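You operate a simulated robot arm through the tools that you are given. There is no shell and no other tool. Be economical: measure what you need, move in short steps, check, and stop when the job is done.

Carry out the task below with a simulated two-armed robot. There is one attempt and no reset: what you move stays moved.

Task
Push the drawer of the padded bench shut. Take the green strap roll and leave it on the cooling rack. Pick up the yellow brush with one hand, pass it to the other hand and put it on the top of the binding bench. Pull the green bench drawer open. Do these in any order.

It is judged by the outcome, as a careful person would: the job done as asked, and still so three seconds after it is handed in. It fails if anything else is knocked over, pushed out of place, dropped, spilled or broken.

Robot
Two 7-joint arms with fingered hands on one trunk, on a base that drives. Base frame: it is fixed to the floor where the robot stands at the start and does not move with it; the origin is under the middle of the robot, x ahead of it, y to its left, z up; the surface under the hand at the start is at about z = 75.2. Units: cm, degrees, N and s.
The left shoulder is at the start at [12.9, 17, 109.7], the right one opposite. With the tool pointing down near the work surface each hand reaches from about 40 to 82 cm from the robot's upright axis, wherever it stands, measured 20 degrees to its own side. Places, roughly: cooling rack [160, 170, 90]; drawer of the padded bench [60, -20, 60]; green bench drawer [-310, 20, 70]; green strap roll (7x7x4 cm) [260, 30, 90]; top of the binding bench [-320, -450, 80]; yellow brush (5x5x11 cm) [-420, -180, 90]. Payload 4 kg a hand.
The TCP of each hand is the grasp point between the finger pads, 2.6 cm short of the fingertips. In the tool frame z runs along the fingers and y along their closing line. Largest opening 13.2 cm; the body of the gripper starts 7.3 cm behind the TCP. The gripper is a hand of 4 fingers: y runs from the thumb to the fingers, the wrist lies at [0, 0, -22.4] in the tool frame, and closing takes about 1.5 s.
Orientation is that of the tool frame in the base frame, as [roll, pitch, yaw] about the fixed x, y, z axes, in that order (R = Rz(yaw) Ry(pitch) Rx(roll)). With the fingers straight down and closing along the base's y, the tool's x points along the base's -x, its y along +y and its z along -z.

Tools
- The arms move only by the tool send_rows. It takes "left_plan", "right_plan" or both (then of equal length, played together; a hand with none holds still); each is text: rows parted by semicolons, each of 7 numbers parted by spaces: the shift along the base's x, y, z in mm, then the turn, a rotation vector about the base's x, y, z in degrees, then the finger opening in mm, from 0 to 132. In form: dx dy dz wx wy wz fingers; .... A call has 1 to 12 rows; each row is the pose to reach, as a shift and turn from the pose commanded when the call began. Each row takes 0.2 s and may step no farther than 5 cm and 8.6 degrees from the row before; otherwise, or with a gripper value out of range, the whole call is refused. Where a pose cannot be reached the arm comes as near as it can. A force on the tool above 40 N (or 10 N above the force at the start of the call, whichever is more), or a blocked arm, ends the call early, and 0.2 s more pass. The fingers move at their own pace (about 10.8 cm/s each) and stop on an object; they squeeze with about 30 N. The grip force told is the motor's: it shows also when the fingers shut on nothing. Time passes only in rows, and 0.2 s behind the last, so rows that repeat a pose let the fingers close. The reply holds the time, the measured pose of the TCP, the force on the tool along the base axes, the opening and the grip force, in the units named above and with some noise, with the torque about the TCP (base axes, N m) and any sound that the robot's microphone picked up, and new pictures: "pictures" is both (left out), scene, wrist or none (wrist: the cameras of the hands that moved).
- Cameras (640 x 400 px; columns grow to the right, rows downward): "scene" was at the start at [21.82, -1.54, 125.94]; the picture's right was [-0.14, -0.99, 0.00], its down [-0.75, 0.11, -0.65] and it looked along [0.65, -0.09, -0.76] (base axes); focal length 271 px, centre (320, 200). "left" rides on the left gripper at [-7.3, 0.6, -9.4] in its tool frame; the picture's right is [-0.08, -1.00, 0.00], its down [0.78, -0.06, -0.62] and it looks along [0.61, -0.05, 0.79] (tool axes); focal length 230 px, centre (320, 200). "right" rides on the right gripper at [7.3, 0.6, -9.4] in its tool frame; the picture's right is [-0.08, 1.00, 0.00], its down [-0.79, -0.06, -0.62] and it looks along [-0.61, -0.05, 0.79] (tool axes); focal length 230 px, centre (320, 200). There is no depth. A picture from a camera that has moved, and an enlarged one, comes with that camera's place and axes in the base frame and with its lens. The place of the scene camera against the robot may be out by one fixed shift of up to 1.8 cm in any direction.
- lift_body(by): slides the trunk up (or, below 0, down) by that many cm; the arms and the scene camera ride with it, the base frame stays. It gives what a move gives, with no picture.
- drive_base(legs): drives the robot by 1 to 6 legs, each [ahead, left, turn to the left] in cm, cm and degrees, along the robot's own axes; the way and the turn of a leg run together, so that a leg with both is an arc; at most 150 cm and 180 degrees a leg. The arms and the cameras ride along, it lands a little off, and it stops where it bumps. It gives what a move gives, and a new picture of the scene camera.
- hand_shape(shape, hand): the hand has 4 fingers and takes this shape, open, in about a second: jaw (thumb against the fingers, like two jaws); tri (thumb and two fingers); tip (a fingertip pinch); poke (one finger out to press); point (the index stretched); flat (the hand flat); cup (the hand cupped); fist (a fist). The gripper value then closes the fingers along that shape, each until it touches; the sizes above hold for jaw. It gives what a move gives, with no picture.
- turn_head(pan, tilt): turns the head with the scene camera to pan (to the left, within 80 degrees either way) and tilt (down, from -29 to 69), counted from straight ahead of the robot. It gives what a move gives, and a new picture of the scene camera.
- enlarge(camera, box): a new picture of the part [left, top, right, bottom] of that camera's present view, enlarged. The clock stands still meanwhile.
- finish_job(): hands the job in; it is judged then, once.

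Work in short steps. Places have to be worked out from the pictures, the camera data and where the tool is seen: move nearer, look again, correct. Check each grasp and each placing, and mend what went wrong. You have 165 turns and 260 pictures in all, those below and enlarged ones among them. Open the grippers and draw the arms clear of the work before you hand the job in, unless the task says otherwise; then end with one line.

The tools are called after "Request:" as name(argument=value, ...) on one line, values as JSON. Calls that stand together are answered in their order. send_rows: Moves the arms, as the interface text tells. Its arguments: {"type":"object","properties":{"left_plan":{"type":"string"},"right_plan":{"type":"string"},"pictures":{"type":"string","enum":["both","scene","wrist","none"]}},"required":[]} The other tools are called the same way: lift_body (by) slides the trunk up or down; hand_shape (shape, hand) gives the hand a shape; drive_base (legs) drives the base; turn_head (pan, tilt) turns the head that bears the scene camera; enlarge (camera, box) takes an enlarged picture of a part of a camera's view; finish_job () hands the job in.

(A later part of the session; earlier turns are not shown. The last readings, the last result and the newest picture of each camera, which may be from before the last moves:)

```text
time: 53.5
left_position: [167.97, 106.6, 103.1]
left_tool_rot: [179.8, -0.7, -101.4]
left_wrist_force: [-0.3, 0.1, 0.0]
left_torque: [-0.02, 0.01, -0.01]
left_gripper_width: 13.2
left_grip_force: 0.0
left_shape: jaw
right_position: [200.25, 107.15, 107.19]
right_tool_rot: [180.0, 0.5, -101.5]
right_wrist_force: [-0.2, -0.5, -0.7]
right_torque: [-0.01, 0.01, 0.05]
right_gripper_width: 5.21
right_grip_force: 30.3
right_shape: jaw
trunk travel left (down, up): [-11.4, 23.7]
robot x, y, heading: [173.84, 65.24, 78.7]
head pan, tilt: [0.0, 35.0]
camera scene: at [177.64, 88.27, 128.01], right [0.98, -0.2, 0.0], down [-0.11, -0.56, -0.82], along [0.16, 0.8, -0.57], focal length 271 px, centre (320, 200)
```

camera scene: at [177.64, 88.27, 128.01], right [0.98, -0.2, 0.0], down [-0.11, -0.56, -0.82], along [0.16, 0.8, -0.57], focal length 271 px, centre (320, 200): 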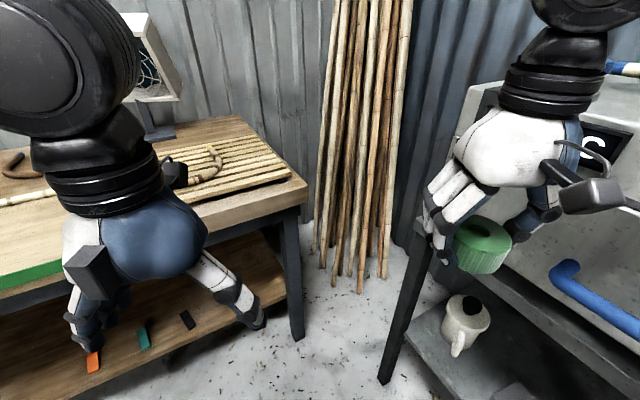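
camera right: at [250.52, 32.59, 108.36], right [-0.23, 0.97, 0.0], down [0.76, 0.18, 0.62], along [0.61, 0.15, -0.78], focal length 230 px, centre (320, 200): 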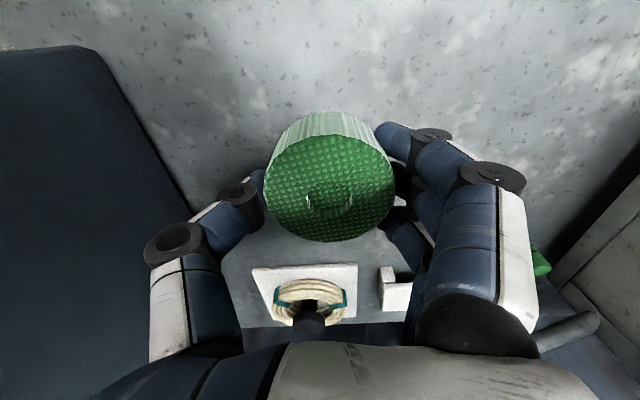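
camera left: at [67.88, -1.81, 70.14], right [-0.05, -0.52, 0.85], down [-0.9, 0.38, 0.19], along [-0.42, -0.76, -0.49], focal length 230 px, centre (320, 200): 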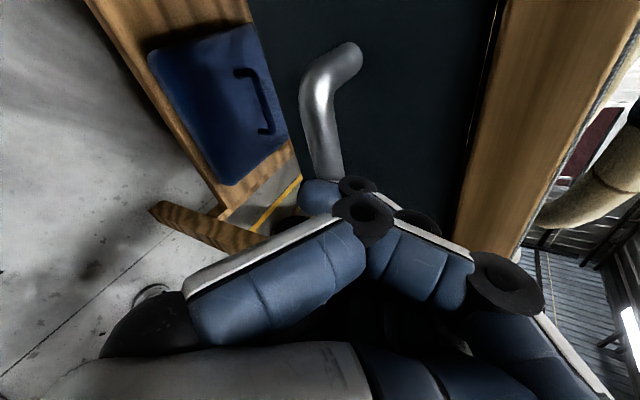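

The slatted cooling rack is at the end of the left bench, around x 158–182, y 146–190, with a curled piece left of its middle. I turn to face that bench (heading 115°) and come up so its free right part is ahead of the right hand.

Request:
drive_base(legs=[[0, 0, 36], [0, -14, 0], [16, 0, 0]])

Request:
turn_head(pan=-20, tilt=40)

```text
time: 58.1
left_position: [150.82, 115.68, 103.0]
left_tool_rot: [179.8, -0.8, -65.5]
left_wrist_force: [-0.4, 0.5, 0.2]
left_torque: [-0.02, -0.01, 0.03]
left_gripper_width: 13.17
left_grip_force: 0.2
left_shape: jaw
right_position: [176.78, 135.03, 107.08]
right_tool_rot: [179.9, 0.5, -65.6]
right_wrist_force: [0.0, 0.4, -0.2]
right_torque: [-0.01, 0.01, 0.02]
right_gripper_width: 5.21
right_grip_force: 29.8
right_shape: jaw
trunk travel left (down, up): [-11.4, 23.7]
robot x, y, heading: [180.17, 85.59, 114.3]
head pan, tilt: [0.0, 35.0]
camera scene: at [168.99, 106.91, 128.01], right [0.91, 0.42, 0.0], down [0.24, -0.52, -0.82], along [-0.34, 0.74, -0.57], focal length 271 px, centre (320, 200)
```

scene: 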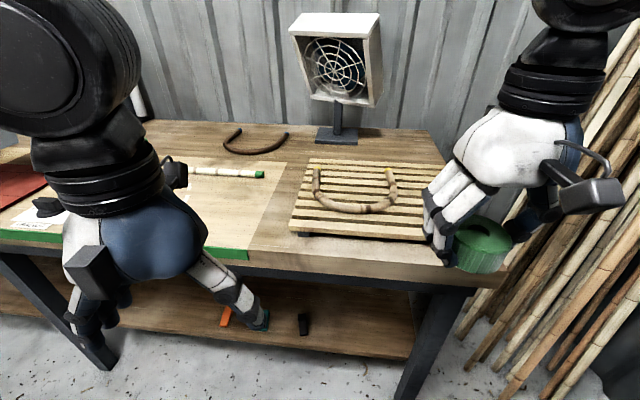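

```text
time: 58.9
left_position: [150.81, 115.65, 103.06]
left_tool_rot: [179.9, -0.8, -65.5]
left_wrist_force: [-1.3, 0.6, -0.3]
left_torque: [0.0, 0.0, 0.0]
left_gripper_width: 13.18
left_grip_force: 0.0
left_shape: jaw
right_position: [176.92, 134.98, 107.2]
right_tool_rot: [179.9, 0.5, -65.6]
right_wrist_force: [0.3, -0.3, -0.4]
right_torque: [-0.01, 0.0, 0.01]
right_gripper_width: 5.19
right_grip_force: 30.1
right_shape: jaw
trunk travel left (down, up): [-11.4, 23.7]
robot x, y, heading: [180.09, 85.68, 114.8]
head pan, tilt: [-20.0, 40.0]
camera scene: at [171.99, 107.31, 127.27], right [1.0, 0.08, 0.0], down [0.05, -0.64, -0.77], along [-0.06, 0.76, -0.64], focal length 271 px, centre (320, 200)
```

scene: 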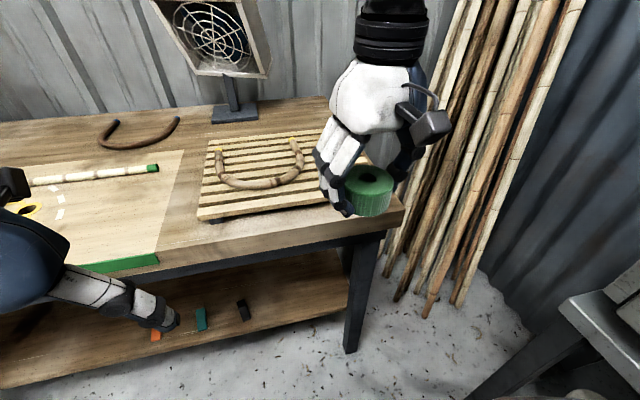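

The rack's best free spot is inside the U-shaped piece (~(152,167)) or on its right strip. I drive 17 cm closer and look with the wrist camera.

Request:
drive_base(legs=[[17, 0, 0]])

Request:
turn_head(pan=-5, tilt=50)

Request:
enlarge(camera="right", box=[0, 0, 640, 400])

```text
time: 60.4
left_position: [143.85, 130.88, 103.06]
left_tool_rot: [179.7, -0.8, -65.5]
left_wrist_force: [0.1, 0.1, -0.1]
left_torque: [-0.01, -0.02, 0.0]
left_gripper_width: 13.19
left_grip_force: 0.0
left_shape: jaw
right_position: [169.8, 150.31, 107.11]
right_tool_rot: [179.9, 0.5, -65.5]
right_wrist_force: [-1.5, 0.5, -0.7]
right_torque: [-0.04, -0.04, 0.0]
right_gripper_width: 5.18
right_grip_force: 30.0
right_shape: jaw
trunk travel left (down, up): [-11.4, 23.7]
robot x, y, heading: [173.17, 101.22, 114.5]
head pan, tilt: [-20.0, 40.0]
camera scene: at [164.97, 122.7, 127.26], right [1.0, 0.08, 0.0], down [0.05, -0.64, -0.77], along [-0.06, 0.76, -0.64], focal length 271 px, centre (320, 200)
```

scene: 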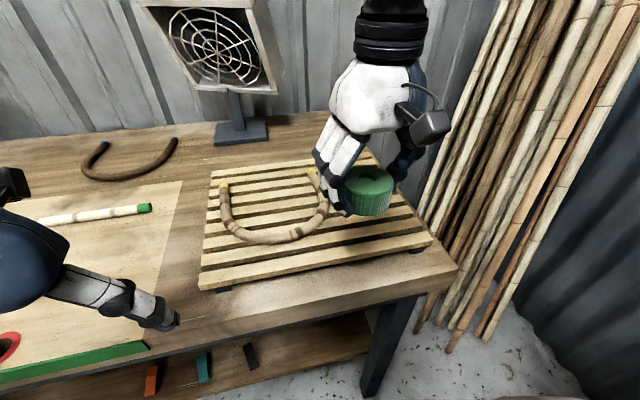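

```text
time: 61.2
left_position: [143.9, 131.0, 103.12]
left_tool_rot: [179.8, -0.7, -65.5]
left_wrist_force: [0.0, 0.1, -0.4]
left_torque: [0.02, 0.01, -0.04]
left_gripper_width: 13.18
left_grip_force: 0.1
left_shape: jaw
right_position: [169.76, 150.31, 107.1]
right_tool_rot: [179.9, 0.5, -65.5]
right_wrist_force: [-0.1, -0.2, -0.6]
right_torque: [-0.01, -0.05, 0.0]
right_gripper_width: 5.2
right_grip_force: 29.8
right_shape: jaw
trunk travel left (down, up): [-11.4, 23.7]
robot x, y, heading: [173.01, 100.8, 114.7]
head pan, tilt: [-5.0, 50.0]
camera scene: at [163.1, 121.42, 125.85], right [0.94, 0.33, 0.0], down [0.26, -0.72, -0.64], along [-0.21, 0.61, -0.77], focal length 271 px, centre (320, 200)
```

scene: 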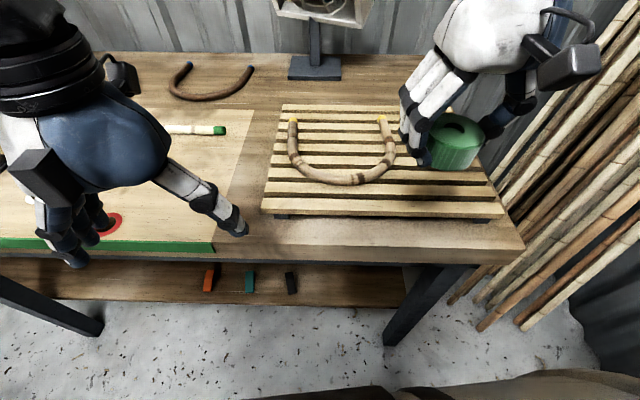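

```text
1.00 times, centred on (320, 200) of right (not enlarged: the box is as wide or as high as the picture)
camera zoom: at [172.36, 143.27, 116.39], right [-0.94, -0.34, 0.0], down [-0.27, 0.73, 0.62], along [-0.22, 0.59, -0.78], focal length 230 px, centre (320, 200)
```

zoom: 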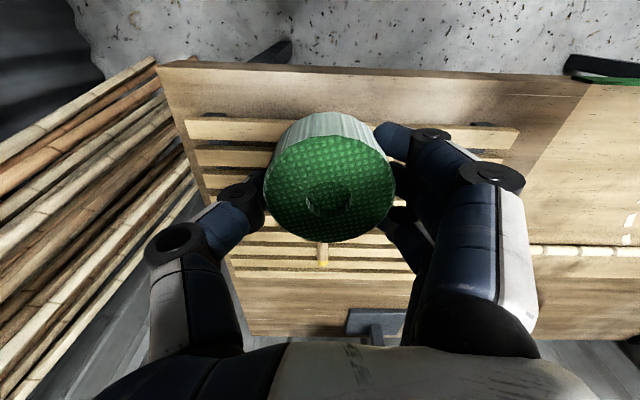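

There's a ~15 cm free strip on the rack right of the U piece, centred near (172,167). I bring the roll above it.

Request:
send_rows(right_plan="5 40 0 0 0 0 40; 11 83 0 0 0 0 40; 17 125 0 0 0 0 40; 22 167 0 0 0 0 40; 22 167 -40 0 0 0 40; 22 167 -80 0 0 0 40; 22 167 -80 0 0 0 40")

```text
time: 62.8
left_position: [143.9, 131.04, 103.05]
left_tool_rot: [179.9, -0.7, -65.5]
left_wrist_force: [-0.3, -0.7, -0.2]
left_torque: [0.01, -0.03, -0.04]
left_gripper_width: 13.19
left_grip_force: 0.1
left_shape: jaw
right_position: [171.97, 166.83, 99.19]
right_tool_rot: [179.9, 0.7, -65.6]
right_wrist_force: [0.6, -1.0, -0.1]
right_torque: [0.05, 0.01, -0.01]
right_gripper_width: 5.18
right_grip_force: 30.0
right_shape: jaw
trunk travel left (down, up): [-11.4, 23.7]
robot x, y, heading: [172.81, 100.6, 114.8]
head pan, tilt: [-5.0, 50.0]
camera scene: at [163.11, 121.39, 125.86], right [0.94, 0.33, 0.0], down [0.26, -0.72, -0.64], along [-0.22, 0.61, -0.77], focal length 271 px, centre (320, 200)
camera right: at [174.5, 159.77, 108.39], right [-0.94, -0.34, 0.0], down [-0.27, 0.73, 0.62], along [-0.22, 0.59, -0.78], focal length 230 px, centre (320, 200)
```

scene: 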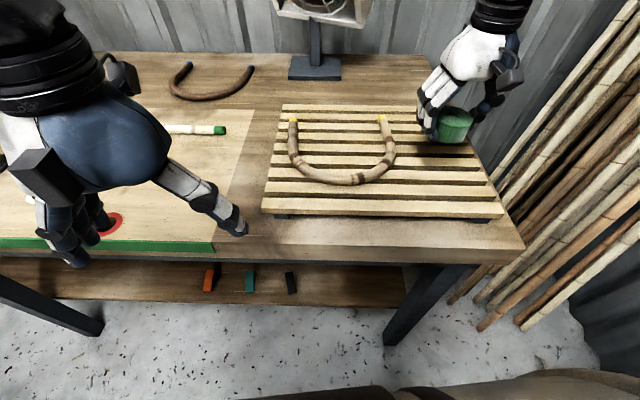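
right: 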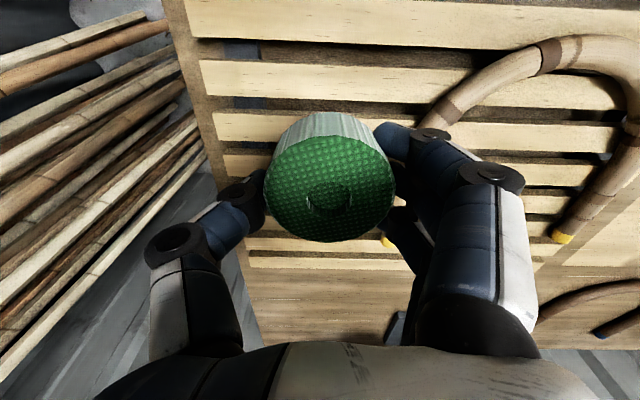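

Projected straight down, the roll lands ~9 cm from both the rack edge and the U piece. Lower gently to contact.

Request:
send_rows(right_plan="0 0 -15 0 0 0 40; 0 0 -30 0 0 0 40; 0 0 -45 0 0 0 40; 0 0 -55 0 0 0 40; 0 0 -55 0 0 0 40")

```text
time: 64.0
left_position: [143.87, 131.04, 103.15]
left_tool_rot: [179.8, -0.8, -65.5]
left_wrist_force: [-0.2, 0.4, 0.5]
left_torque: [-0.03, -0.03, 0.0]
left_gripper_width: 13.19
left_grip_force: 0.0
left_shape: jaw
right_position: [171.84, 166.91, 93.67]
right_tool_rot: [179.9, 0.5, -65.5]
right_wrist_force: [-0.7, -0.8, -0.5]
right_torque: [-0.02, -0.01, 0.0]
right_gripper_width: 5.19
right_grip_force: 30.3
right_shape: jaw
trunk travel left (down, up): [-11.4, 23.7]
robot x, y, heading: [172.84, 100.84, 114.7]
head pan, tilt: [-5.0, 50.0]
camera scene: at [163.09, 121.42, 125.85], right [0.94, 0.33, 0.0], down [0.26, -0.72, -0.64], along [-0.22, 0.61, -0.77], focal length 271 px, centre (320, 200)
camera right: at [174.51, 159.88, 102.87], right [-0.94, -0.34, 0.0], down [-0.27, 0.73, 0.62], along [-0.22, 0.59, -0.78], focal length 230 px, centre (320, 200)
```

scene: 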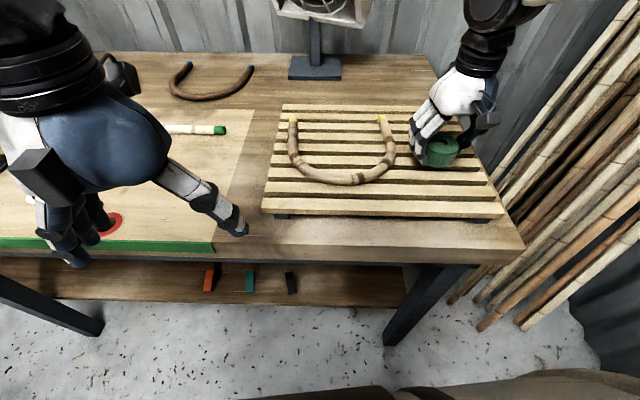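
right: 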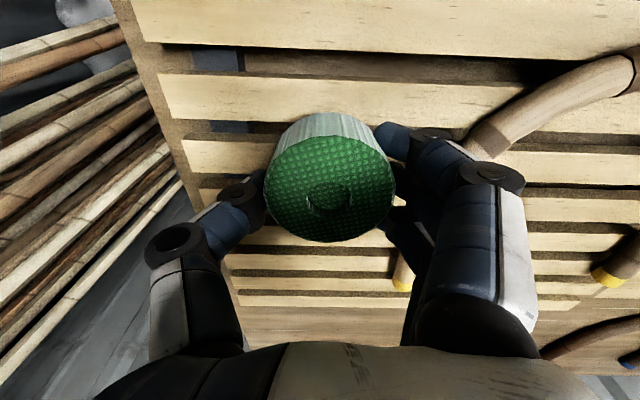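

Still free of contact and well placed; lower further in small steps.

Request:
send_rows(right_plan="0 0 -6 0 0 0 40; 0 0 -12 0 0 0 40; 0 0 -18 0 0 0 40; 0 0 -24 0 0 0 40; 0 0 -30 0 0 0 40; 0 0 -30 0 0 0 40", pictures="wrist")

```text
time: 65.3
left_position: [143.93, 130.68, 103.4]
left_tool_rot: [179.9, -0.5, -65.6]
left_wrist_force: [-0.4, 0.5, -0.6]
left_torque: [0.01, 0.01, 0.01]
left_gripper_width: 13.17
left_grip_force: 0.0
left_shape: jaw
right_position: [171.81, 166.95, 91.67]
right_tool_rot: [179.7, 1.6, -65.6]
right_wrist_force: [3.8, -5.9, 34.5]
right_torque: [-0.71, 0.03, 0.06]
right_gripper_width: 5.23
right_grip_force: 29.6
right_shape: jaw
trunk travel left (down, up): [-11.4, 23.7]
robot x, y, heading: [173.12, 101.06, 114.4]
head pan, tilt: [-5.0, 50.0]
stopped in row 6 (right hand): the force on the tool passed its limit at 43 N (the readings are from after the stop); the commanded pose is now the measured one
camera right: at [174.49, 159.81, 100.73], right [-0.94, -0.34, 0.01], down [-0.26, 0.72, 0.64], along [-0.22, 0.6, -0.77], focal length 230 px, centre (320, 200)
```

right: 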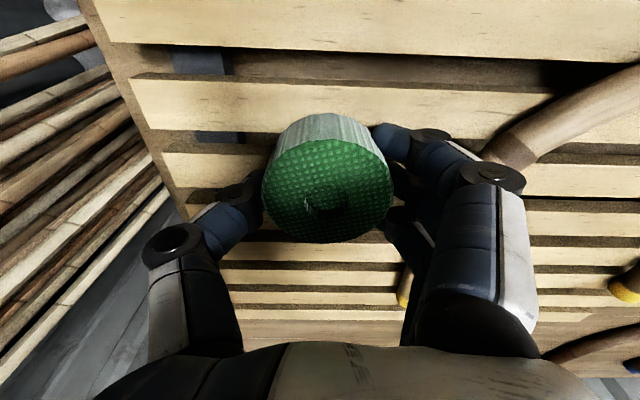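

In contact. I ease up 3 mm and open just enough to free the roll.

Request:
send_rows(right_plan="0 0 3 0 0 0 40; 0 0 3 0 0 0 60; 0 0 3 0 0 0 78; 0 0 3 0 0 0 78; 0 0 3 0 0 0 78")

```text
time: 66.5
left_position: [143.93, 130.71, 103.13]
left_tool_rot: [179.9, -0.7, -65.4]
left_wrist_force: [-0.8, 0.4, 1.0]
left_torque: [-0.01, 0.04, -0.04]
left_gripper_width: 13.16
left_grip_force: 0.1
left_shape: jaw
right_position: [171.89, 166.99, 91.61]
right_tool_rot: [179.8, 1.4, -65.6]
right_wrist_force: [4.4, 4.8, 36.4]
right_torque: [-0.32, 0.17, 0.1]
right_gripper_width: 6.54
right_grip_force: 0.0
right_shape: jaw
trunk travel left (down, up): [-11.4, 23.7]
robot x, y, heading: [173.23, 101.07, 114.2]
head pan, tilt: [-5.0, 50.0]
camera scene: at [163.15, 121.15, 125.92], right [0.94, 0.33, 0.0], down [0.26, -0.72, -0.64], along [-0.22, 0.61, -0.76], focal length 271 px, centre (320, 200)
camera right: at [174.52, 159.87, 100.72], right [-0.94, -0.34, 0.01], down [-0.26, 0.73, 0.64], along [-0.22, 0.6, -0.77], focal length 230 px, centre (320, 200)
```

scene: 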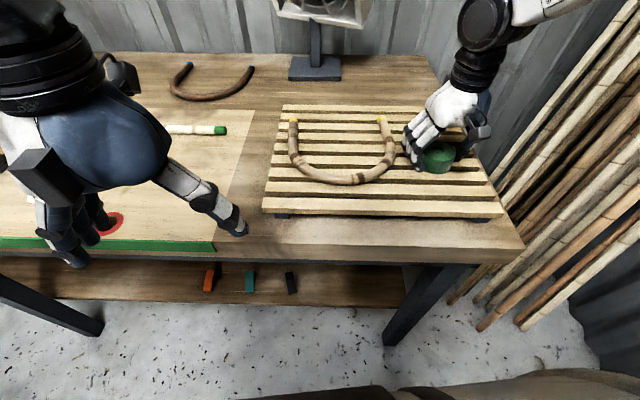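
right: 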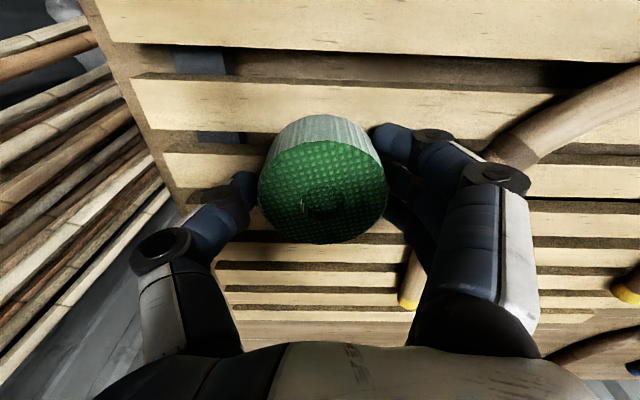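

Roll released; fingertips still bear on slats. Raise a little, open a bit more, then withdraw up.

Request:
send_rows(right_plan="0 0 8 0 0 0 80; 0 0 10 0 0 0 90; 0 0 10 0 0 0 90; 0 0 30 0 0 0 90; 0 0 60 0 0 0 90; 0 0 100 0 0 0 90; 0 0 140 0 0 0 100; 0 0 160 0 0 0 132")

```text
time: 68.3
left_position: [143.79, 131.0, 103.12]
left_tool_rot: [179.8, -0.7, -65.5]
left_wrist_force: [0.4, 0.0, -0.3]
left_torque: [-0.02, -0.01, -0.01]
left_gripper_width: 13.19
left_grip_force: 0.1
left_shape: jaw
right_position: [171.91, 167.14, 107.39]
right_tool_rot: [179.9, 1.1, -65.6]
right_wrist_force: [-0.2, -0.2, -0.5]
right_torque: [-0.05, -0.02, 0.0]
right_gripper_width: 13.17
right_grip_force: 0.1
right_shape: jaw
trunk travel left (down, up): [-11.4, 23.7]
robot x, y, heading: [172.93, 101.11, 114.6]
head pan, tilt: [-5.0, 50.0]
camera scene: at [163.11, 121.46, 125.83], right [0.94, 0.33, 0.0], down [0.26, -0.72, -0.64], along [-0.22, 0.61, -0.77], focal length 271 px, centre (320, 200)
camera right: at [174.55, 160.03, 116.53], right [-0.94, -0.34, 0.01], down [-0.26, 0.73, 0.63], along [-0.22, 0.59, -0.78], focal length 230 px, centre (320, 200)
```

scene: 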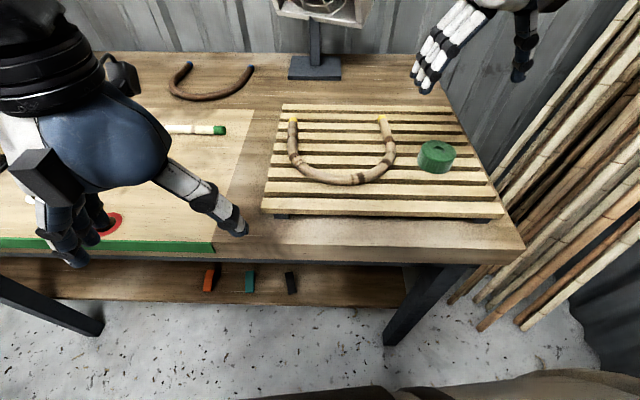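
right: 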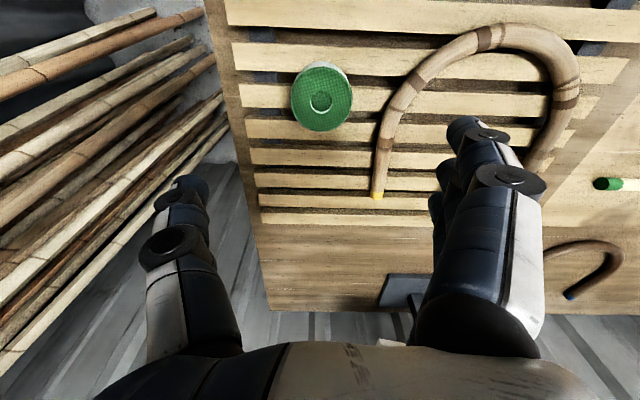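

The roll rests flat on the rack. I draw the right hand back, back the base away and turn to face the way I came.

Request:
send_rows(right_plan="18 -40 0 0 0 0 132; 36 -80 0 0 0 0 132; 54 -120 0 0 0 0 132; 72 -160 0 0 0 0 132; 90 -198 0 0 0 0 132", pictures="none")

Request:
drive_base(legs=[[-27, 0, 0], [0, 0, 86]])

Request:
turn_head(pan=0, tilt=20)

```text
time: 69.5
left_position: [143.87, 130.98, 103.19]
left_tool_rot: [179.9, -0.7, -65.5]
left_wrist_force: [0.4, -0.4, 0.4]
left_torque: [-0.03, -0.01, 0.0]
left_gripper_width: 13.2
left_grip_force: 0.0
left_shape: jaw
right_position: [180.95, 147.5, 107.55]
right_tool_rot: [179.7, 1.2, -65.7]
right_wrist_force: [0.1, -0.8, -0.1]
right_torque: [0.0, 0.03, 0.02]
right_gripper_width: 13.17
right_grip_force: 0.1
right_shape: jaw
trunk travel left (down, up): [-11.4, 23.7]
robot x, y, heading: [173.08, 100.97, 114.7]
head pan, tilt: [-5.0, 50.0]
```

```text
time: 71.4
left_position: [151.56, 106.4, 102.84]
left_tool_rot: [-179.6, -1.0, -63.2]
left_wrist_force: [0.8, -0.3, -0.6]
left_torque: [0.01, 0.01, 0.0]
left_gripper_width: 13.2
left_grip_force: 0.1
left_shape: jaw
right_position: [187.53, 124.5, 107.7]
right_tool_rot: [-179.0, 0.5, -62.7]
right_wrist_force: [-0.1, 0.8, 0.2]
right_torque: [0.03, -0.02, 0.0]
right_gripper_width: 13.22
right_grip_force: 0.2
right_shape: jaw
trunk travel left (down, up): [-11.4, 23.7]
robot x, y, heading: [182.95, 77.23, 117.2]
head pan, tilt: [-5.0, 50.0]
stopped in leg 1: the robot was blocked; the commanded pose is now the measured one
camera scene: at [170.91, 97.67, 125.77], right [0.93, 0.37, 0.01], down [0.29, -0.71, -0.64], along [-0.23, 0.6, -0.77], focal length 271 px, centre (320, 200)
```

scene: 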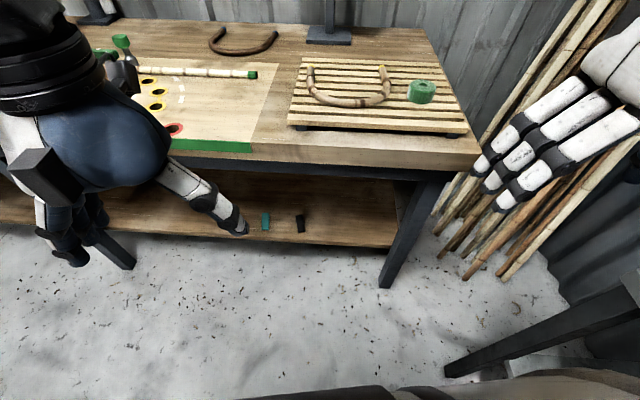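

```text
time: 72.3
left_position: [151.61, 106.59, 102.65]
left_tool_rot: [-179.4, -1.4, -63.4]
left_wrist_force: [-0.3, 0.4, -0.6]
left_torque: [-0.02, 0.03, 0.01]
left_gripper_width: 13.2
left_grip_force: 0.0
left_shape: jaw
right_position: [187.79, 124.4, 107.53]
right_tool_rot: [-178.8, 0.4, -62.9]
right_wrist_force: [-0.8, 0.4, -0.5]
right_torque: [-0.02, 0.0, 0.03]
right_gripper_width: 13.17
right_grip_force: 0.0
right_shape: jaw
trunk travel left (down, up): [-11.4, 23.7]
robot x, y, heading: [183.37, 77.09, 116.5]
head pan, tilt: [0.0, 20.0]
camera scene: at [169.4, 99.0, 130.18], right [0.89, 0.45, 0.01], down [0.17, -0.31, -0.94], along [-0.42, 0.84, -0.35], focal length 271 px, centre (320, 200)
```

scene: 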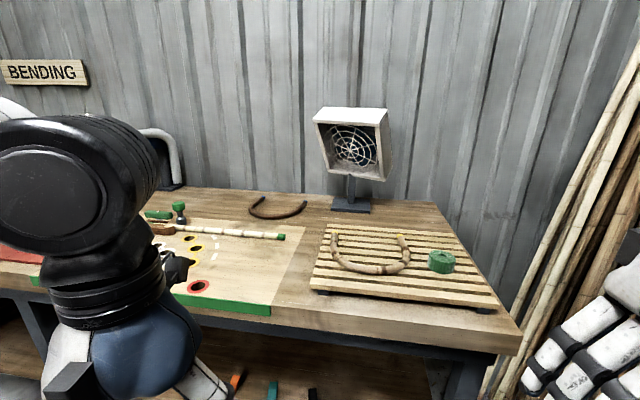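

The base (or right elbow) touched the oven-bench side. I go forward slightly, shift left away from it, and then turn.

Request:
drive_base(legs=[[6, 0, 0], [0, 25, 0]])

Request:
turn_head(pan=-78, tilt=35)

```text
time: 75.7
left_position: [128.24, 100.9, 103.09]
left_tool_rot: [179.9, -0.9, -63.6]
left_wrist_force: [0.5, 0.5, -0.3]
left_torque: [-0.01, -0.03, 0.0]
left_gripper_width: 13.19
left_grip_force: 0.1
left_shape: jaw
right_position: [164.53, 118.54, 107.39]
right_tool_rot: [-179.6, 0.8, -63.3]
right_wrist_force: [0.5, 0.7, 0.2]
right_torque: [-0.01, 0.01, -0.01]
right_gripper_width: 13.17
right_grip_force: 0.1
right_shape: jaw
trunk travel left (down, up): [-11.4, 23.7]
robot x, y, heading: [158.19, 71.89, 116.6]
head pan, tilt: [0.0, 20.0]
camera scene: at [146.4, 93.19, 130.4], right [0.9, 0.45, 0.0], down [0.15, -0.31, -0.94], along [-0.42, 0.84, -0.34], focal length 271 px, centre (320, 200)
```

scene: 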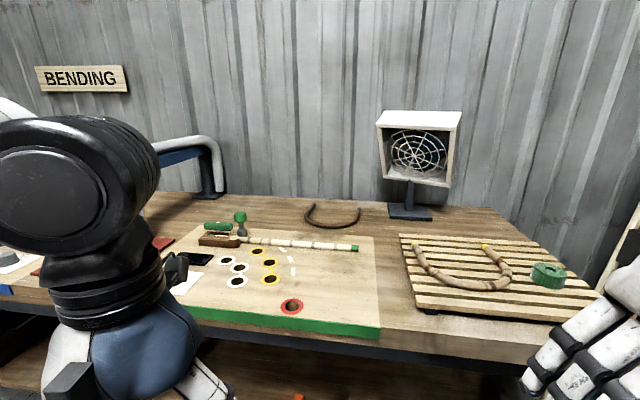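

```text
time: 77.2
left_position: [128.29, 100.94, 103.0]
left_tool_rot: [179.8, -0.8, -63.6]
left_wrist_force: [0.7, -0.3, 0.2]
left_torque: [0.0, -0.02, 0.01]
left_gripper_width: 13.21
left_grip_force: 0.1
left_shape: jaw
right_position: [164.48, 118.58, 107.52]
right_tool_rot: [-179.7, 0.9, -63.3]
right_wrist_force: [-0.6, -1.0, -0.6]
right_torque: [-0.01, -0.01, -0.01]
right_gripper_width: 13.18
right_grip_force: 0.0
right_shape: jaw
trunk travel left (down, up): [-11.4, 23.7]
robot x, y, heading: [158.26, 71.69, 116.7]
head pan, tilt: [-78.0, 35.0]
camera scene: at [157.47, 90.35, 128.02], right [0.62, -0.78, 0.0], down [-0.45, -0.36, -0.82], along [0.64, 0.51, -0.57], focal length 271 px, centre (320, 200)
```

scene: 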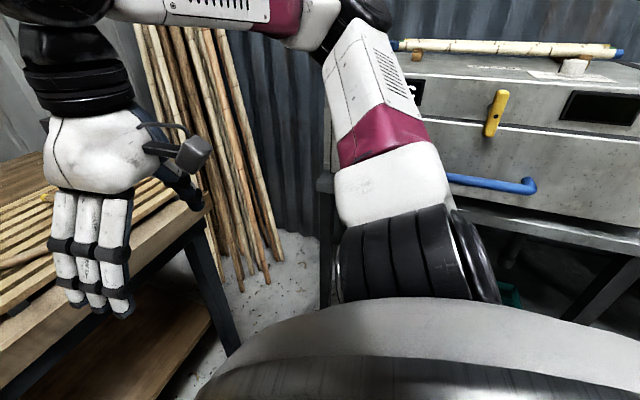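

Elbow brushed the oven, which looks unchanged. Turn to face back down the corridor.

Request:
drive_base(legs=[[0, 0, 85]])

Request:
turn_head(pan=0, tilt=20)

```text
time: 81.1
left_position: [125.17, 45.98, 103.02]
left_tool_rot: [179.8, -0.8, 17.9]
left_wrist_force: [-0.8, 0.0, -0.3]
left_torque: [0.02, -0.03, -0.01]
left_gripper_width: 13.2
left_grip_force: 0.0
left_shape: jaw
right_position: [112.88, 84.44, 107.44]
right_tool_rot: [-179.6, 0.9, 18.4]
right_wrist_force: [1.1, 0.2, 0.1]
right_torque: [0.01, 0.02, 0.01]
right_gripper_width: 13.2
right_grip_force: 0.0
right_shape: jaw
trunk travel left (down, up): [-11.4, 23.7]
robot x, y, heading: [158.54, 71.78, -161.7]
head pan, tilt: [-78.0, 35.0]
camera scene: at [138.48, 74.1, 128.02], right [0.86, 0.5, 0.0], down [0.29, -0.5, -0.82], along [-0.41, 0.71, -0.57], focal length 271 px, centre (320, 200)
```

scene: 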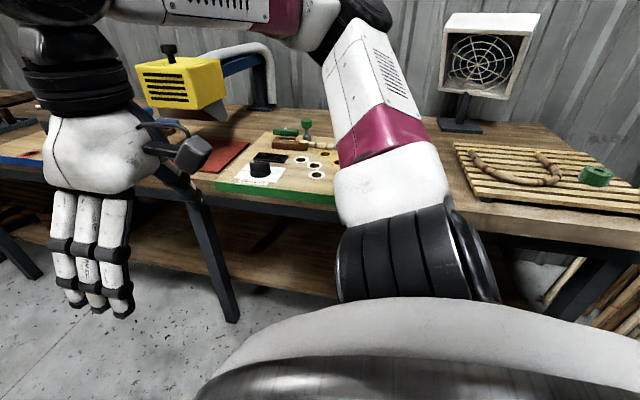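

```text
time: 82.6
left_position: [125.11, 46.02, 103.07]
left_tool_rot: [179.8, -0.8, 17.9]
left_wrist_force: [-0.1, -0.8, -0.7]
left_torque: [0.01, 0.0, -0.02]
left_gripper_width: 13.21
left_grip_force: 0.1
left_shape: jaw
right_position: [112.81, 84.42, 107.45]
right_tool_rot: [-179.7, 0.9, 18.3]
right_wrist_force: [0.3, -0.2, -0.7]
right_torque: [0.05, -0.02, 0.0]
right_gripper_width: 13.2
right_grip_force: 0.1
right_shape: jaw
trunk travel left (down, up): [-11.4, 23.7]
robot x, y, heading: [158.27, 71.68, -161.8]
head pan, tilt: [0.0, 20.0]
camera scene: at [134.04, 63.61, 130.4], right [-0.31, 0.95, 0.0], down [0.33, 0.11, -0.94], along [-0.89, -0.29, -0.34], focal length 271 px, centre (320, 200)
```

scene: 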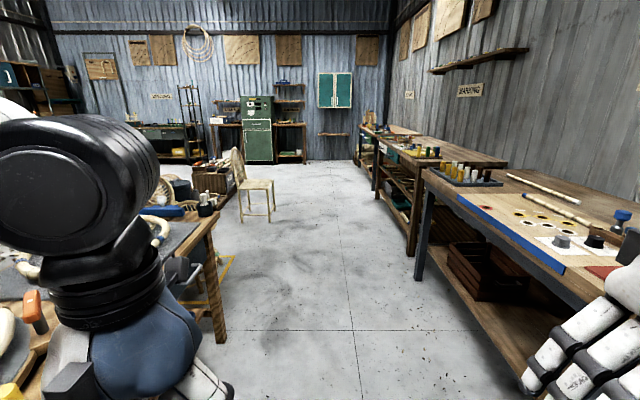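

Zoom on the far area to identify the green bench and the way.

Request:
enlarge(camera="scene", box=[330, 80, 470, 220])

Request:
enlarge(camera="scene", box=[60, 60, 330, 230])

```text
2.86 times, centred on (400, 150) of scene
camera zoom: at [134.04, 63.61, 130.4], right [-0.31, 0.95, 0.0], down [0.33, 0.11, -0.94], along [-0.89, -0.29, -0.34], focal length 774 px, centre (91, 343)
```

zoom: 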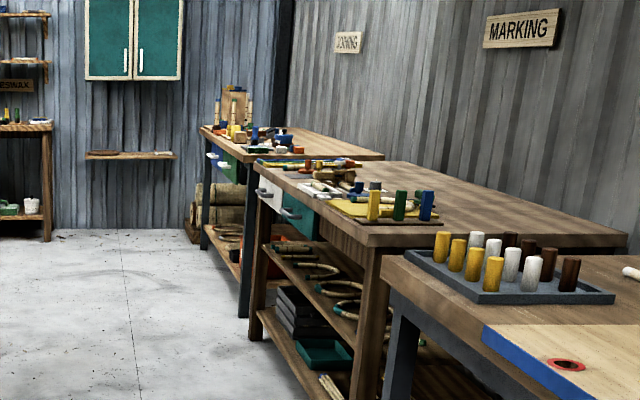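

```text
2.35 times, centred on (195, 145) of scene
camera zoom: at [134.04, 63.61, 130.4], right [-0.31, 0.95, 0.0], down [0.33, 0.11, -0.94], along [-0.89, -0.29, -0.34], focal length 637 px, centre (614, 329)
```

zoom: 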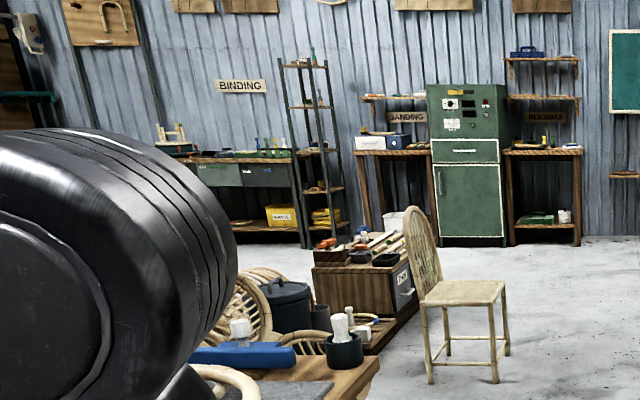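

The third bench on the right (JOINING) has a blue and a green drawer — likely the target; the brush is at the BEESWAX table, the BINDING bench at far left. I drive back down the corridor.

Request:
drive_base(legs=[[145, 0, 0]])

Request:
drive_base(legs=[[110, 6, 0]])

```text
time: 89.7
left_position: [-9.75, -0.96, 103.12]
left_tool_rot: [179.8, -0.8, 19.5]
left_wrist_force: [-0.6, 0.7, 0.6]
left_torque: [-0.02, -0.02, -0.03]
left_gripper_width: 13.2
left_grip_force: 0.1
left_shape: jaw
right_position: [-23.02, 37.08, 107.52]
right_tool_rot: [-179.7, 1.0, 19.8]
right_wrist_force: [0.2, 1.1, 0.2]
right_torque: [0.02, -0.01, 0.0]
right_gripper_width: 13.21
right_grip_force: 0.1
right_shape: jaw
trunk travel left (down, up): [-11.4, 23.7]
robot x, y, heading: [22.72, 25.66, -160.3]
head pan, tilt: [0.0, 20.0]
camera scene: at [-1.27, 16.8, 130.4], right [-0.33, 0.94, 0.0], down [0.32, 0.11, -0.94], along [-0.89, -0.31, -0.34], focal length 271 px, centre (320, 200)
```

scene: 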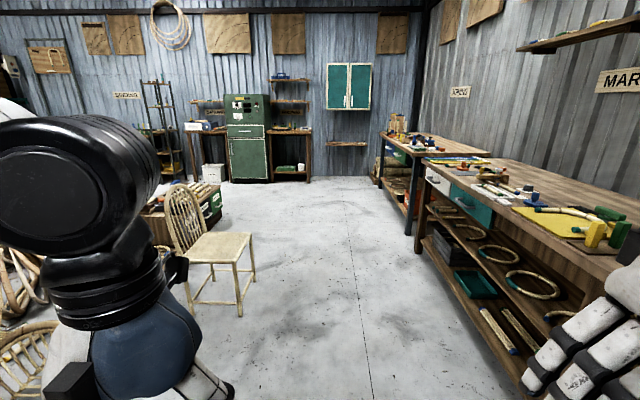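

```text
time: 95.3
left_position: [-109.94, -42.67, 102.99]
left_tool_rot: [179.8, -0.8, 19.4]
left_wrist_force: [0.8, 0.5, 1.2]
left_torque: [0.02, -0.01, 0.0]
left_gripper_width: 13.2
left_grip_force: 0.0
left_shape: jaw
right_position: [-123.0, -4.61, 107.5]
right_tool_rot: [-179.7, 0.9, 19.8]
right_wrist_force: [0.3, -1.1, -0.2]
right_torque: [0.01, -0.01, 0.0]
right_gripper_width: 13.18
right_grip_force: 0.2
right_shape: jaw
trunk travel left (down, up): [-11.4, 23.7]
robot x, y, heading: [-77.38, -16.15, -160.5]
head pan, tilt: [0.0, 20.0]
camera scene: at [-101.42, -24.98, 130.4], right [-0.33, 0.94, 0.0], down [0.32, 0.11, -0.94], along [-0.89, -0.31, -0.34], focal length 271 px, centre (320, 200)
```

scene: 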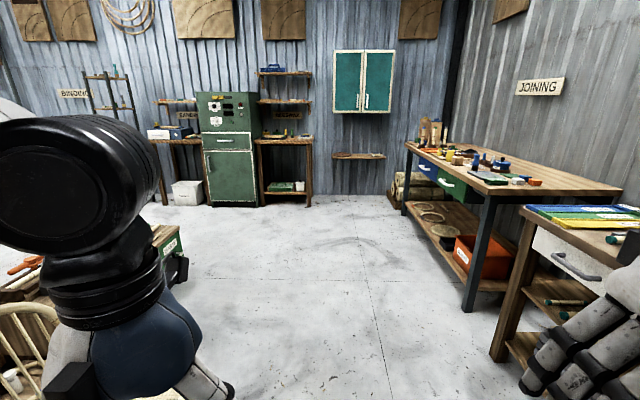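

The JOINING bench's green drawer is near (-322,4,70), its front facing about (0.29,-0.96). I drive to stand ~75 cm in front and turn to face it.

Request:
drive_base(legs=[[120, 0, 0], [120, -10, 0], [0, 0, -92]])

Request:
turn_head(pan=-5, tilt=40)

```text
time: 110.9
left_position: [-328.08, -56.51, 102.9]
left_tool_rot: [179.8, -0.8, -72.7]
left_wrist_force: [-0.2, 0.9, 0.3]
left_torque: [0.01, -0.01, 0.03]
left_gripper_width: 13.19
left_grip_force: 0.0
left_shape: jaw
right_position: [-289.52, -44.75, 107.44]
right_tool_rot: [-179.7, 0.8, -72.4]
right_wrist_force: [0.2, -0.2, 0.4]
right_torque: [0.0, 0.01, 0.01]
right_gripper_width: 13.18
right_grip_force: 0.0
right_shape: jaw
trunk travel left (down, up): [-11.4, 23.7]
robot x, y, heading: [-302.9, -89.92, 107.5]
head pan, tilt: [0.0, 20.0]
camera scene: at [-311.38, -67.15, 130.4], right [0.95, 0.3, 0.0], down [0.1, -0.33, -0.94], along [-0.28, 0.9, -0.34], focal length 271 px, centre (320, 200)
```

scene: 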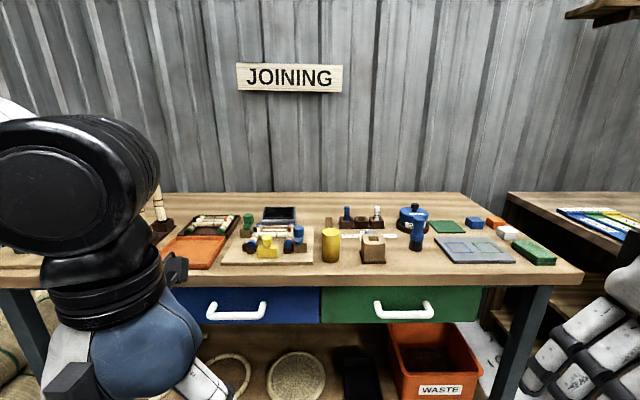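

```text
time: 111.7
left_position: [-328.16, -56.41, 102.98]
left_tool_rot: [179.8, -0.8, -72.6]
left_wrist_force: [0.5, -0.9, 0.0]
left_torque: [-0.03, -0.01, -0.02]
left_gripper_width: 13.2
left_grip_force: 0.0
left_shape: jaw
right_position: [-289.58, -44.82, 107.52]
right_tool_rot: [-179.7, 0.9, -72.4]
right_wrist_force: [-0.2, -0.3, 0.7]
right_torque: [0.03, 0.0, 0.04]
right_gripper_width: 13.19
right_grip_force: 0.0
right_shape: jaw
trunk travel left (down, up): [-11.4, 23.7]
robot x, y, heading: [-302.54, -90.17, 107.4]
head pan, tilt: [-5.0, 40.0]
camera scene: at [-310.43, -67.74, 127.27], right [0.98, 0.21, 0.0], down [0.14, -0.63, -0.77], along [-0.16, 0.75, -0.64], focal length 271 px, centre (320, 200)
```

scene: 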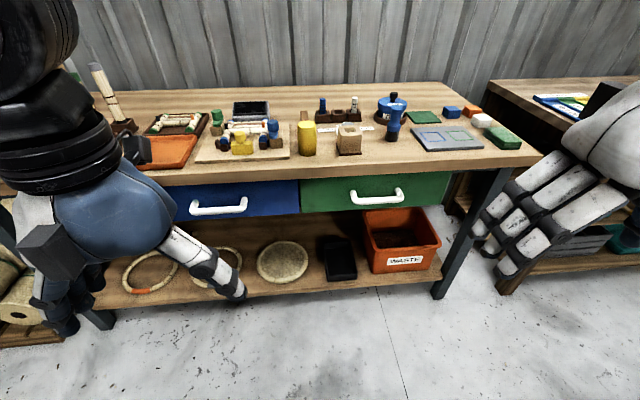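

The handle is at roughly (-306,-1,75), ~86 cm ahead and 23 to the right. I bring the right hand in front of it and turn it to point horizontally forward.

Request:
send_rows(right_plan="-9 21 -30 7.8 2.45 0 132; -18 41 -59 15.6 4.9 0 132; -28 62 -89 23.4 7.35 0 132; -37 82 -118 31.2 9.8 0 132; -46 103 -148 39 12.25 0 132; -55 123 -177 46.8 14.7 0 132; -64 144 -207 54.6 17.15 0 132; -73 164 -236 62.4 19.6 0 132; -83 185 -266 70.2 22.05 0 132; -92 205 -295 78 24.5 0 132; -101 226 -325 85.8 26.95 0 132; -101 226 -325 85.8 26.95 0 132")

```text
time: 114.3
left_position: [-328.82, -56.8, 103.11]
left_tool_rot: [-179.8, -0.7, -72.6]
left_wrist_force: [-0.9, 0.2, 0.1]
left_torque: [0.08, -0.1, 0.01]
left_gripper_width: 13.18
left_grip_force: 0.0
left_shape: jaw
right_position: [-299.2, -22.59, 75.69]
right_tool_rot: [-14.3, 88.9, 92.2]
right_wrist_force: [-6.4, -3.2, -1.0]
right_torque: [0.08, 0.03, -0.53]
right_gripper_width: 13.19
right_grip_force: 0.1
right_shape: jaw
right hand out of reach, approached as far as the arm can: row 3, 4, 5, 6, 7, 8, 9, 10
trunk travel left (down, up): [-11.4, 23.7]
robot x, y, heading: [-302.95, -90.21, 107.7]
head pan, tilt: [-5.0, 40.0]
camera scene: at [-311.07, -68.13, 127.34], right [0.98, 0.22, 0.01], down [0.14, -0.63, -0.77], along [-0.16, 0.75, -0.64], focal length 271 px, centre (320, 200)
camera right: at [-296.92, -31.6, 68.16], right [-0.96, -0.28, 0.07], down [0.23, -0.59, 0.77], along [-0.18, 0.76, 0.63], focal length 230 px, centre (320, 200)
```

scene: 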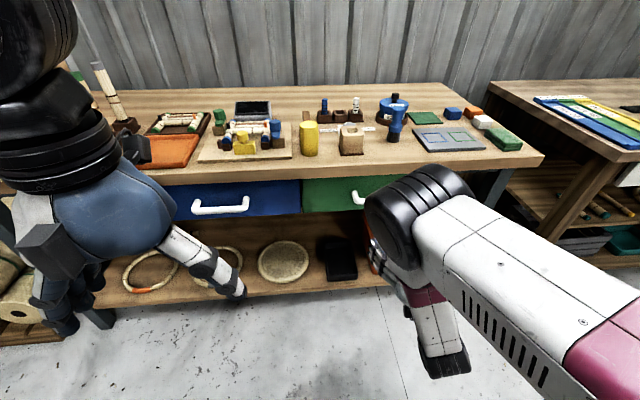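
right: 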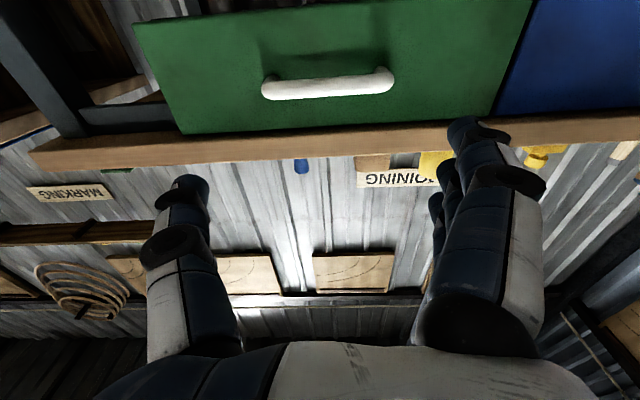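

Handle seen at ≈(-306.7,-1,75), aligned with the hand. I roll the hand about its pointing axis so the fingers close vertically.

Request:
send_rows(right_plan="0 0 0 2.45 -7.8 0 132; 0 0 0 4.9 -15.6 0 132; 0 0 0 7.35 -23.4 0 132; 0 0 0 9.8 -31.2 0 132; 0 0 0 12.25 -39 0 132; 0 0 0 14.7 -46.8 0 132; 0 0 0 17.15 -54.6 0 132; 0 0 0 19.6 -62.4 0 132; 0 0 0 22.05 -70.2 0 132; 0 0 0 24.5 -78 0 132; 0 0 0 26.9 -85.8 0 132; 0 0 0 26.9 -85.8 0 132")

```text
time: 117.1
left_position: [-328.06, -56.43, 103.06]
left_tool_rot: [179.8, -0.8, -72.7]
left_wrist_force: [0.0, -0.3, 0.1]
left_torque: [0.01, -0.03, -0.01]
left_gripper_width: 13.2
left_grip_force: 0.2
left_shape: jaw
right_position: [-295.14, -20.95, 74.99]
right_tool_rot: [-89.9, -0.8, 13.4]
right_wrist_force: [0.4, -1.2, -0.4]
right_torque: [-0.01, 0.02, 0.01]
right_gripper_width: 13.24
right_grip_force: 0.1
right_shape: jaw
trunk travel left (down, up): [-11.4, 23.7]
robot x, y, heading: [-302.71, -90.17, 107.3]
head pan, tilt: [-5.0, 40.0]
stopped in row 12 (right hand): the arm was blocked; the commanded pose is now the measured one
camera scene: at [-310.4, -67.73, 127.26], right [0.98, 0.21, 0.0], down [0.14, -0.63, -0.77], along [-0.16, 0.75, -0.64], focal length 271 px, centre (320, 200)
camera right: at [-285.77, -28.4, 74.36], right [-0.06, -0.01, -1.0], down [-0.62, -0.78, 0.05], along [-0.78, 0.62, 0.04], focal length 230 px, centre (320, 200)
```

scene: 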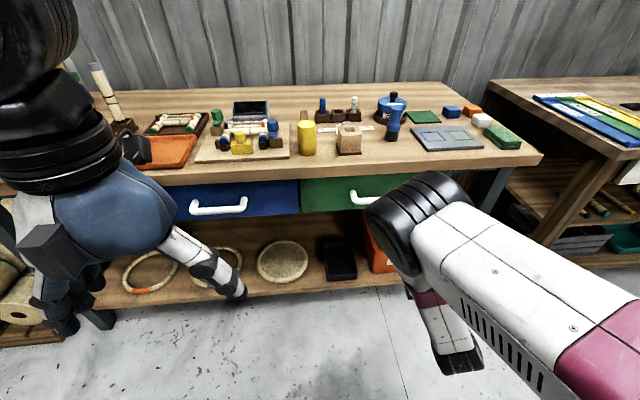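
right: 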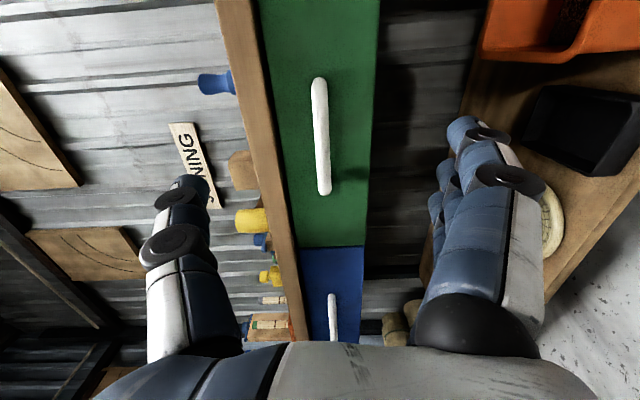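

The hand is oriented well with the handle straight between the jaws. I shift left ~5.7 cm and forward 17 cm.

Request:
send_rows(right_plan="-28 -7 0 0 0 0 132; -55 -14 0 0 0 0 132; -64 20 0 0 0 0 132; -73 54 0 0 0 0 132; -82 89 1 0 0 0 132; -90 123 1 0 0 0 132; -98 150 2 0 0 0 132; -98 150 2 0 0 0 132")

```text
time: 119.1
left_position: [-328.11, -56.49, 103.15]
left_tool_rot: [179.7, -0.8, -72.7]
left_wrist_force: [-0.2, 0.6, -0.2]
left_torque: [0.02, 0.0, 0.01]
left_gripper_width: 13.16
left_grip_force: 0.1
left_shape: jaw
right_position: [-300.61, -4.17, 75.66]
right_tool_rot: [-89.2, -1.2, 9.6]
right_wrist_force: [1.3, -0.4, 0.1]
right_torque: [-0.01, 0.0, 0.0]
right_gripper_width: 13.2
right_grip_force: 0.1
right_shape: jaw
trunk travel left (down, up): [-11.4, 23.7]
robot x, y, heading: [-302.96, -90.31, 107.5]
head pan, tilt: [-5.0, 40.0]
stopped in row 8 (right hand): the arm was blocked; the commanded pose is now the measured one
camera scene: at [-310.4, -67.72, 127.26], right [0.98, 0.21, 0.0], down [0.14, -0.63, -0.77], along [-0.16, 0.75, -0.64], focal length 271 px, centre (320, 200)
camera right: at [-291.66, -12.28, 75.1], right [-0.06, 0.0, -1.0], down [-0.67, -0.74, 0.04], along [-0.74, 0.67, 0.04], focal length 230 px, centre (320, 200)
```

scene: 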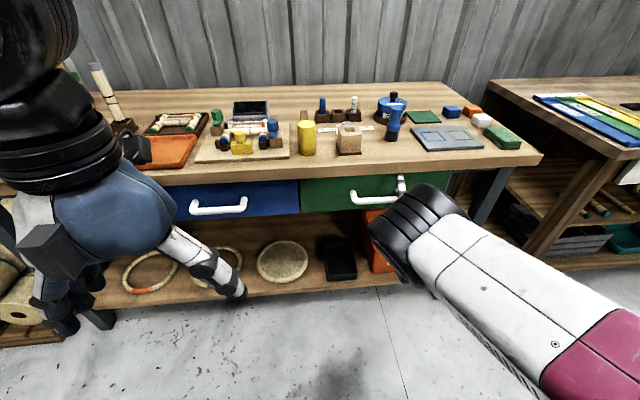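
right: 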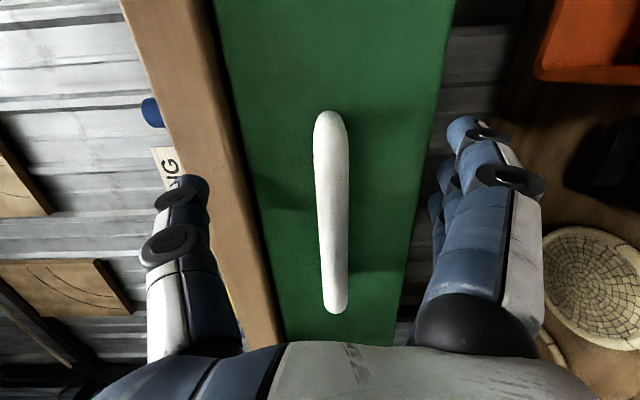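

The arm is near a limit, but the bar is within the jaws, 3–4 cm off its centre. Advance ~4 cm and close.

Request:
send_rows(right_plan="-3 13 -2 0 0 0 132; -5 26 -4 0 0 0 132; -7 38 -6 0 0 0 132; -7 38 -6 0 0 0 132", pictures="wrist")

```text
time: 120.0
left_position: [-328.18, -56.57, 103.22]
left_tool_rot: [179.8, -0.7, -72.6]
left_wrist_force: [0.0, 0.3, -0.3]
left_torque: [0.01, 0.03, -0.02]
left_gripper_width: 13.16
left_grip_force: 0.0
left_shape: jaw
right_position: [-302.06, -1.38, 74.26]
right_tool_rot: [-90.1, -1.1, 10.3]
right_wrist_force: [1.9, -19.0, -3.5]
right_torque: [1.54, 0.12, 0.1]
right_gripper_width: 13.2
right_grip_force: 0.1
right_shape: jaw
trunk travel left (down, up): [-11.4, 23.7]
robot x, y, heading: [-302.96, -90.29, 107.2]
head pan, tilt: [-5.0, 40.0]
stopped in row 4 (right hand): the force on the tool passed its limit at 44 N (the readings are from after the stop); the commanded pose is now the measured one
camera right: at [-293.07, -9.27, 73.74], right [-0.06, -0.01, -1.0], down [-0.66, -0.75, 0.05], along [-0.75, 0.66, 0.03], focal length 230 px, centre (320, 200)
```

right: 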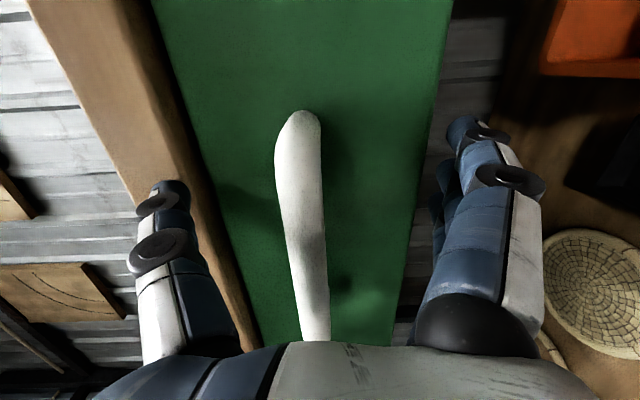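

The thumb touched the bench-top edge; I back off, narrow the jaws to 6 cm, and go in again.

Request:
send_rows(right_plan="4 -25 2 0 0 0 132; 4 -25 2 0 0 0 60; 4 -25 2 0 0 0 60; 4 -25 2 0 0 0 60; 4 -25 2 0 0 0 60; 2 -12 2 0 0 0 60; 0 0 2 0 0 0 60; -2 12 2 0 0 0 60; -2 12 2 0 0 0 60", pictures="wrist")

```text
time: 121.9
left_position: [-328.04, -56.74, 103.1]
left_tool_rot: [179.8, -0.7, -72.9]
left_wrist_force: [0.2, 0.0, -0.1]
left_torque: [0.02, 0.0, 0.0]
left_gripper_width: 13.2
left_grip_force: 0.0
left_shape: jaw
right_position: [-301.83, -0.71, 73.73]
right_tool_rot: [-90.7, -1.2, 10.0]
right_wrist_force: [5.8, -22.4, 3.7]
right_torque: [-0.02, 0.21, 0.42]
right_gripper_width: 6.04
right_grip_force: 0.1
right_shape: jaw
trunk travel left (down, up): [-11.4, 23.7]
robot x, y, heading: [-302.97, -90.35, 107.2]
head pan, tilt: [-5.0, 40.0]
stopped in row 9 (right hand): the force on the tool passed its limit at 43 N (the readings are from after the stop); the commanded pose is now the measured one
camera right: at [-292.95, -8.64, 73.41], right [-0.05, -0.02, -1.0], down [-0.67, -0.74, 0.05], along [-0.74, 0.67, 0.03], focal length 230 px, centre (320, 200)
```

right: 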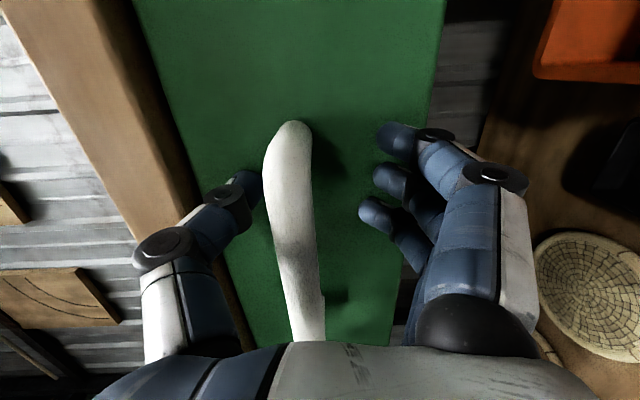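

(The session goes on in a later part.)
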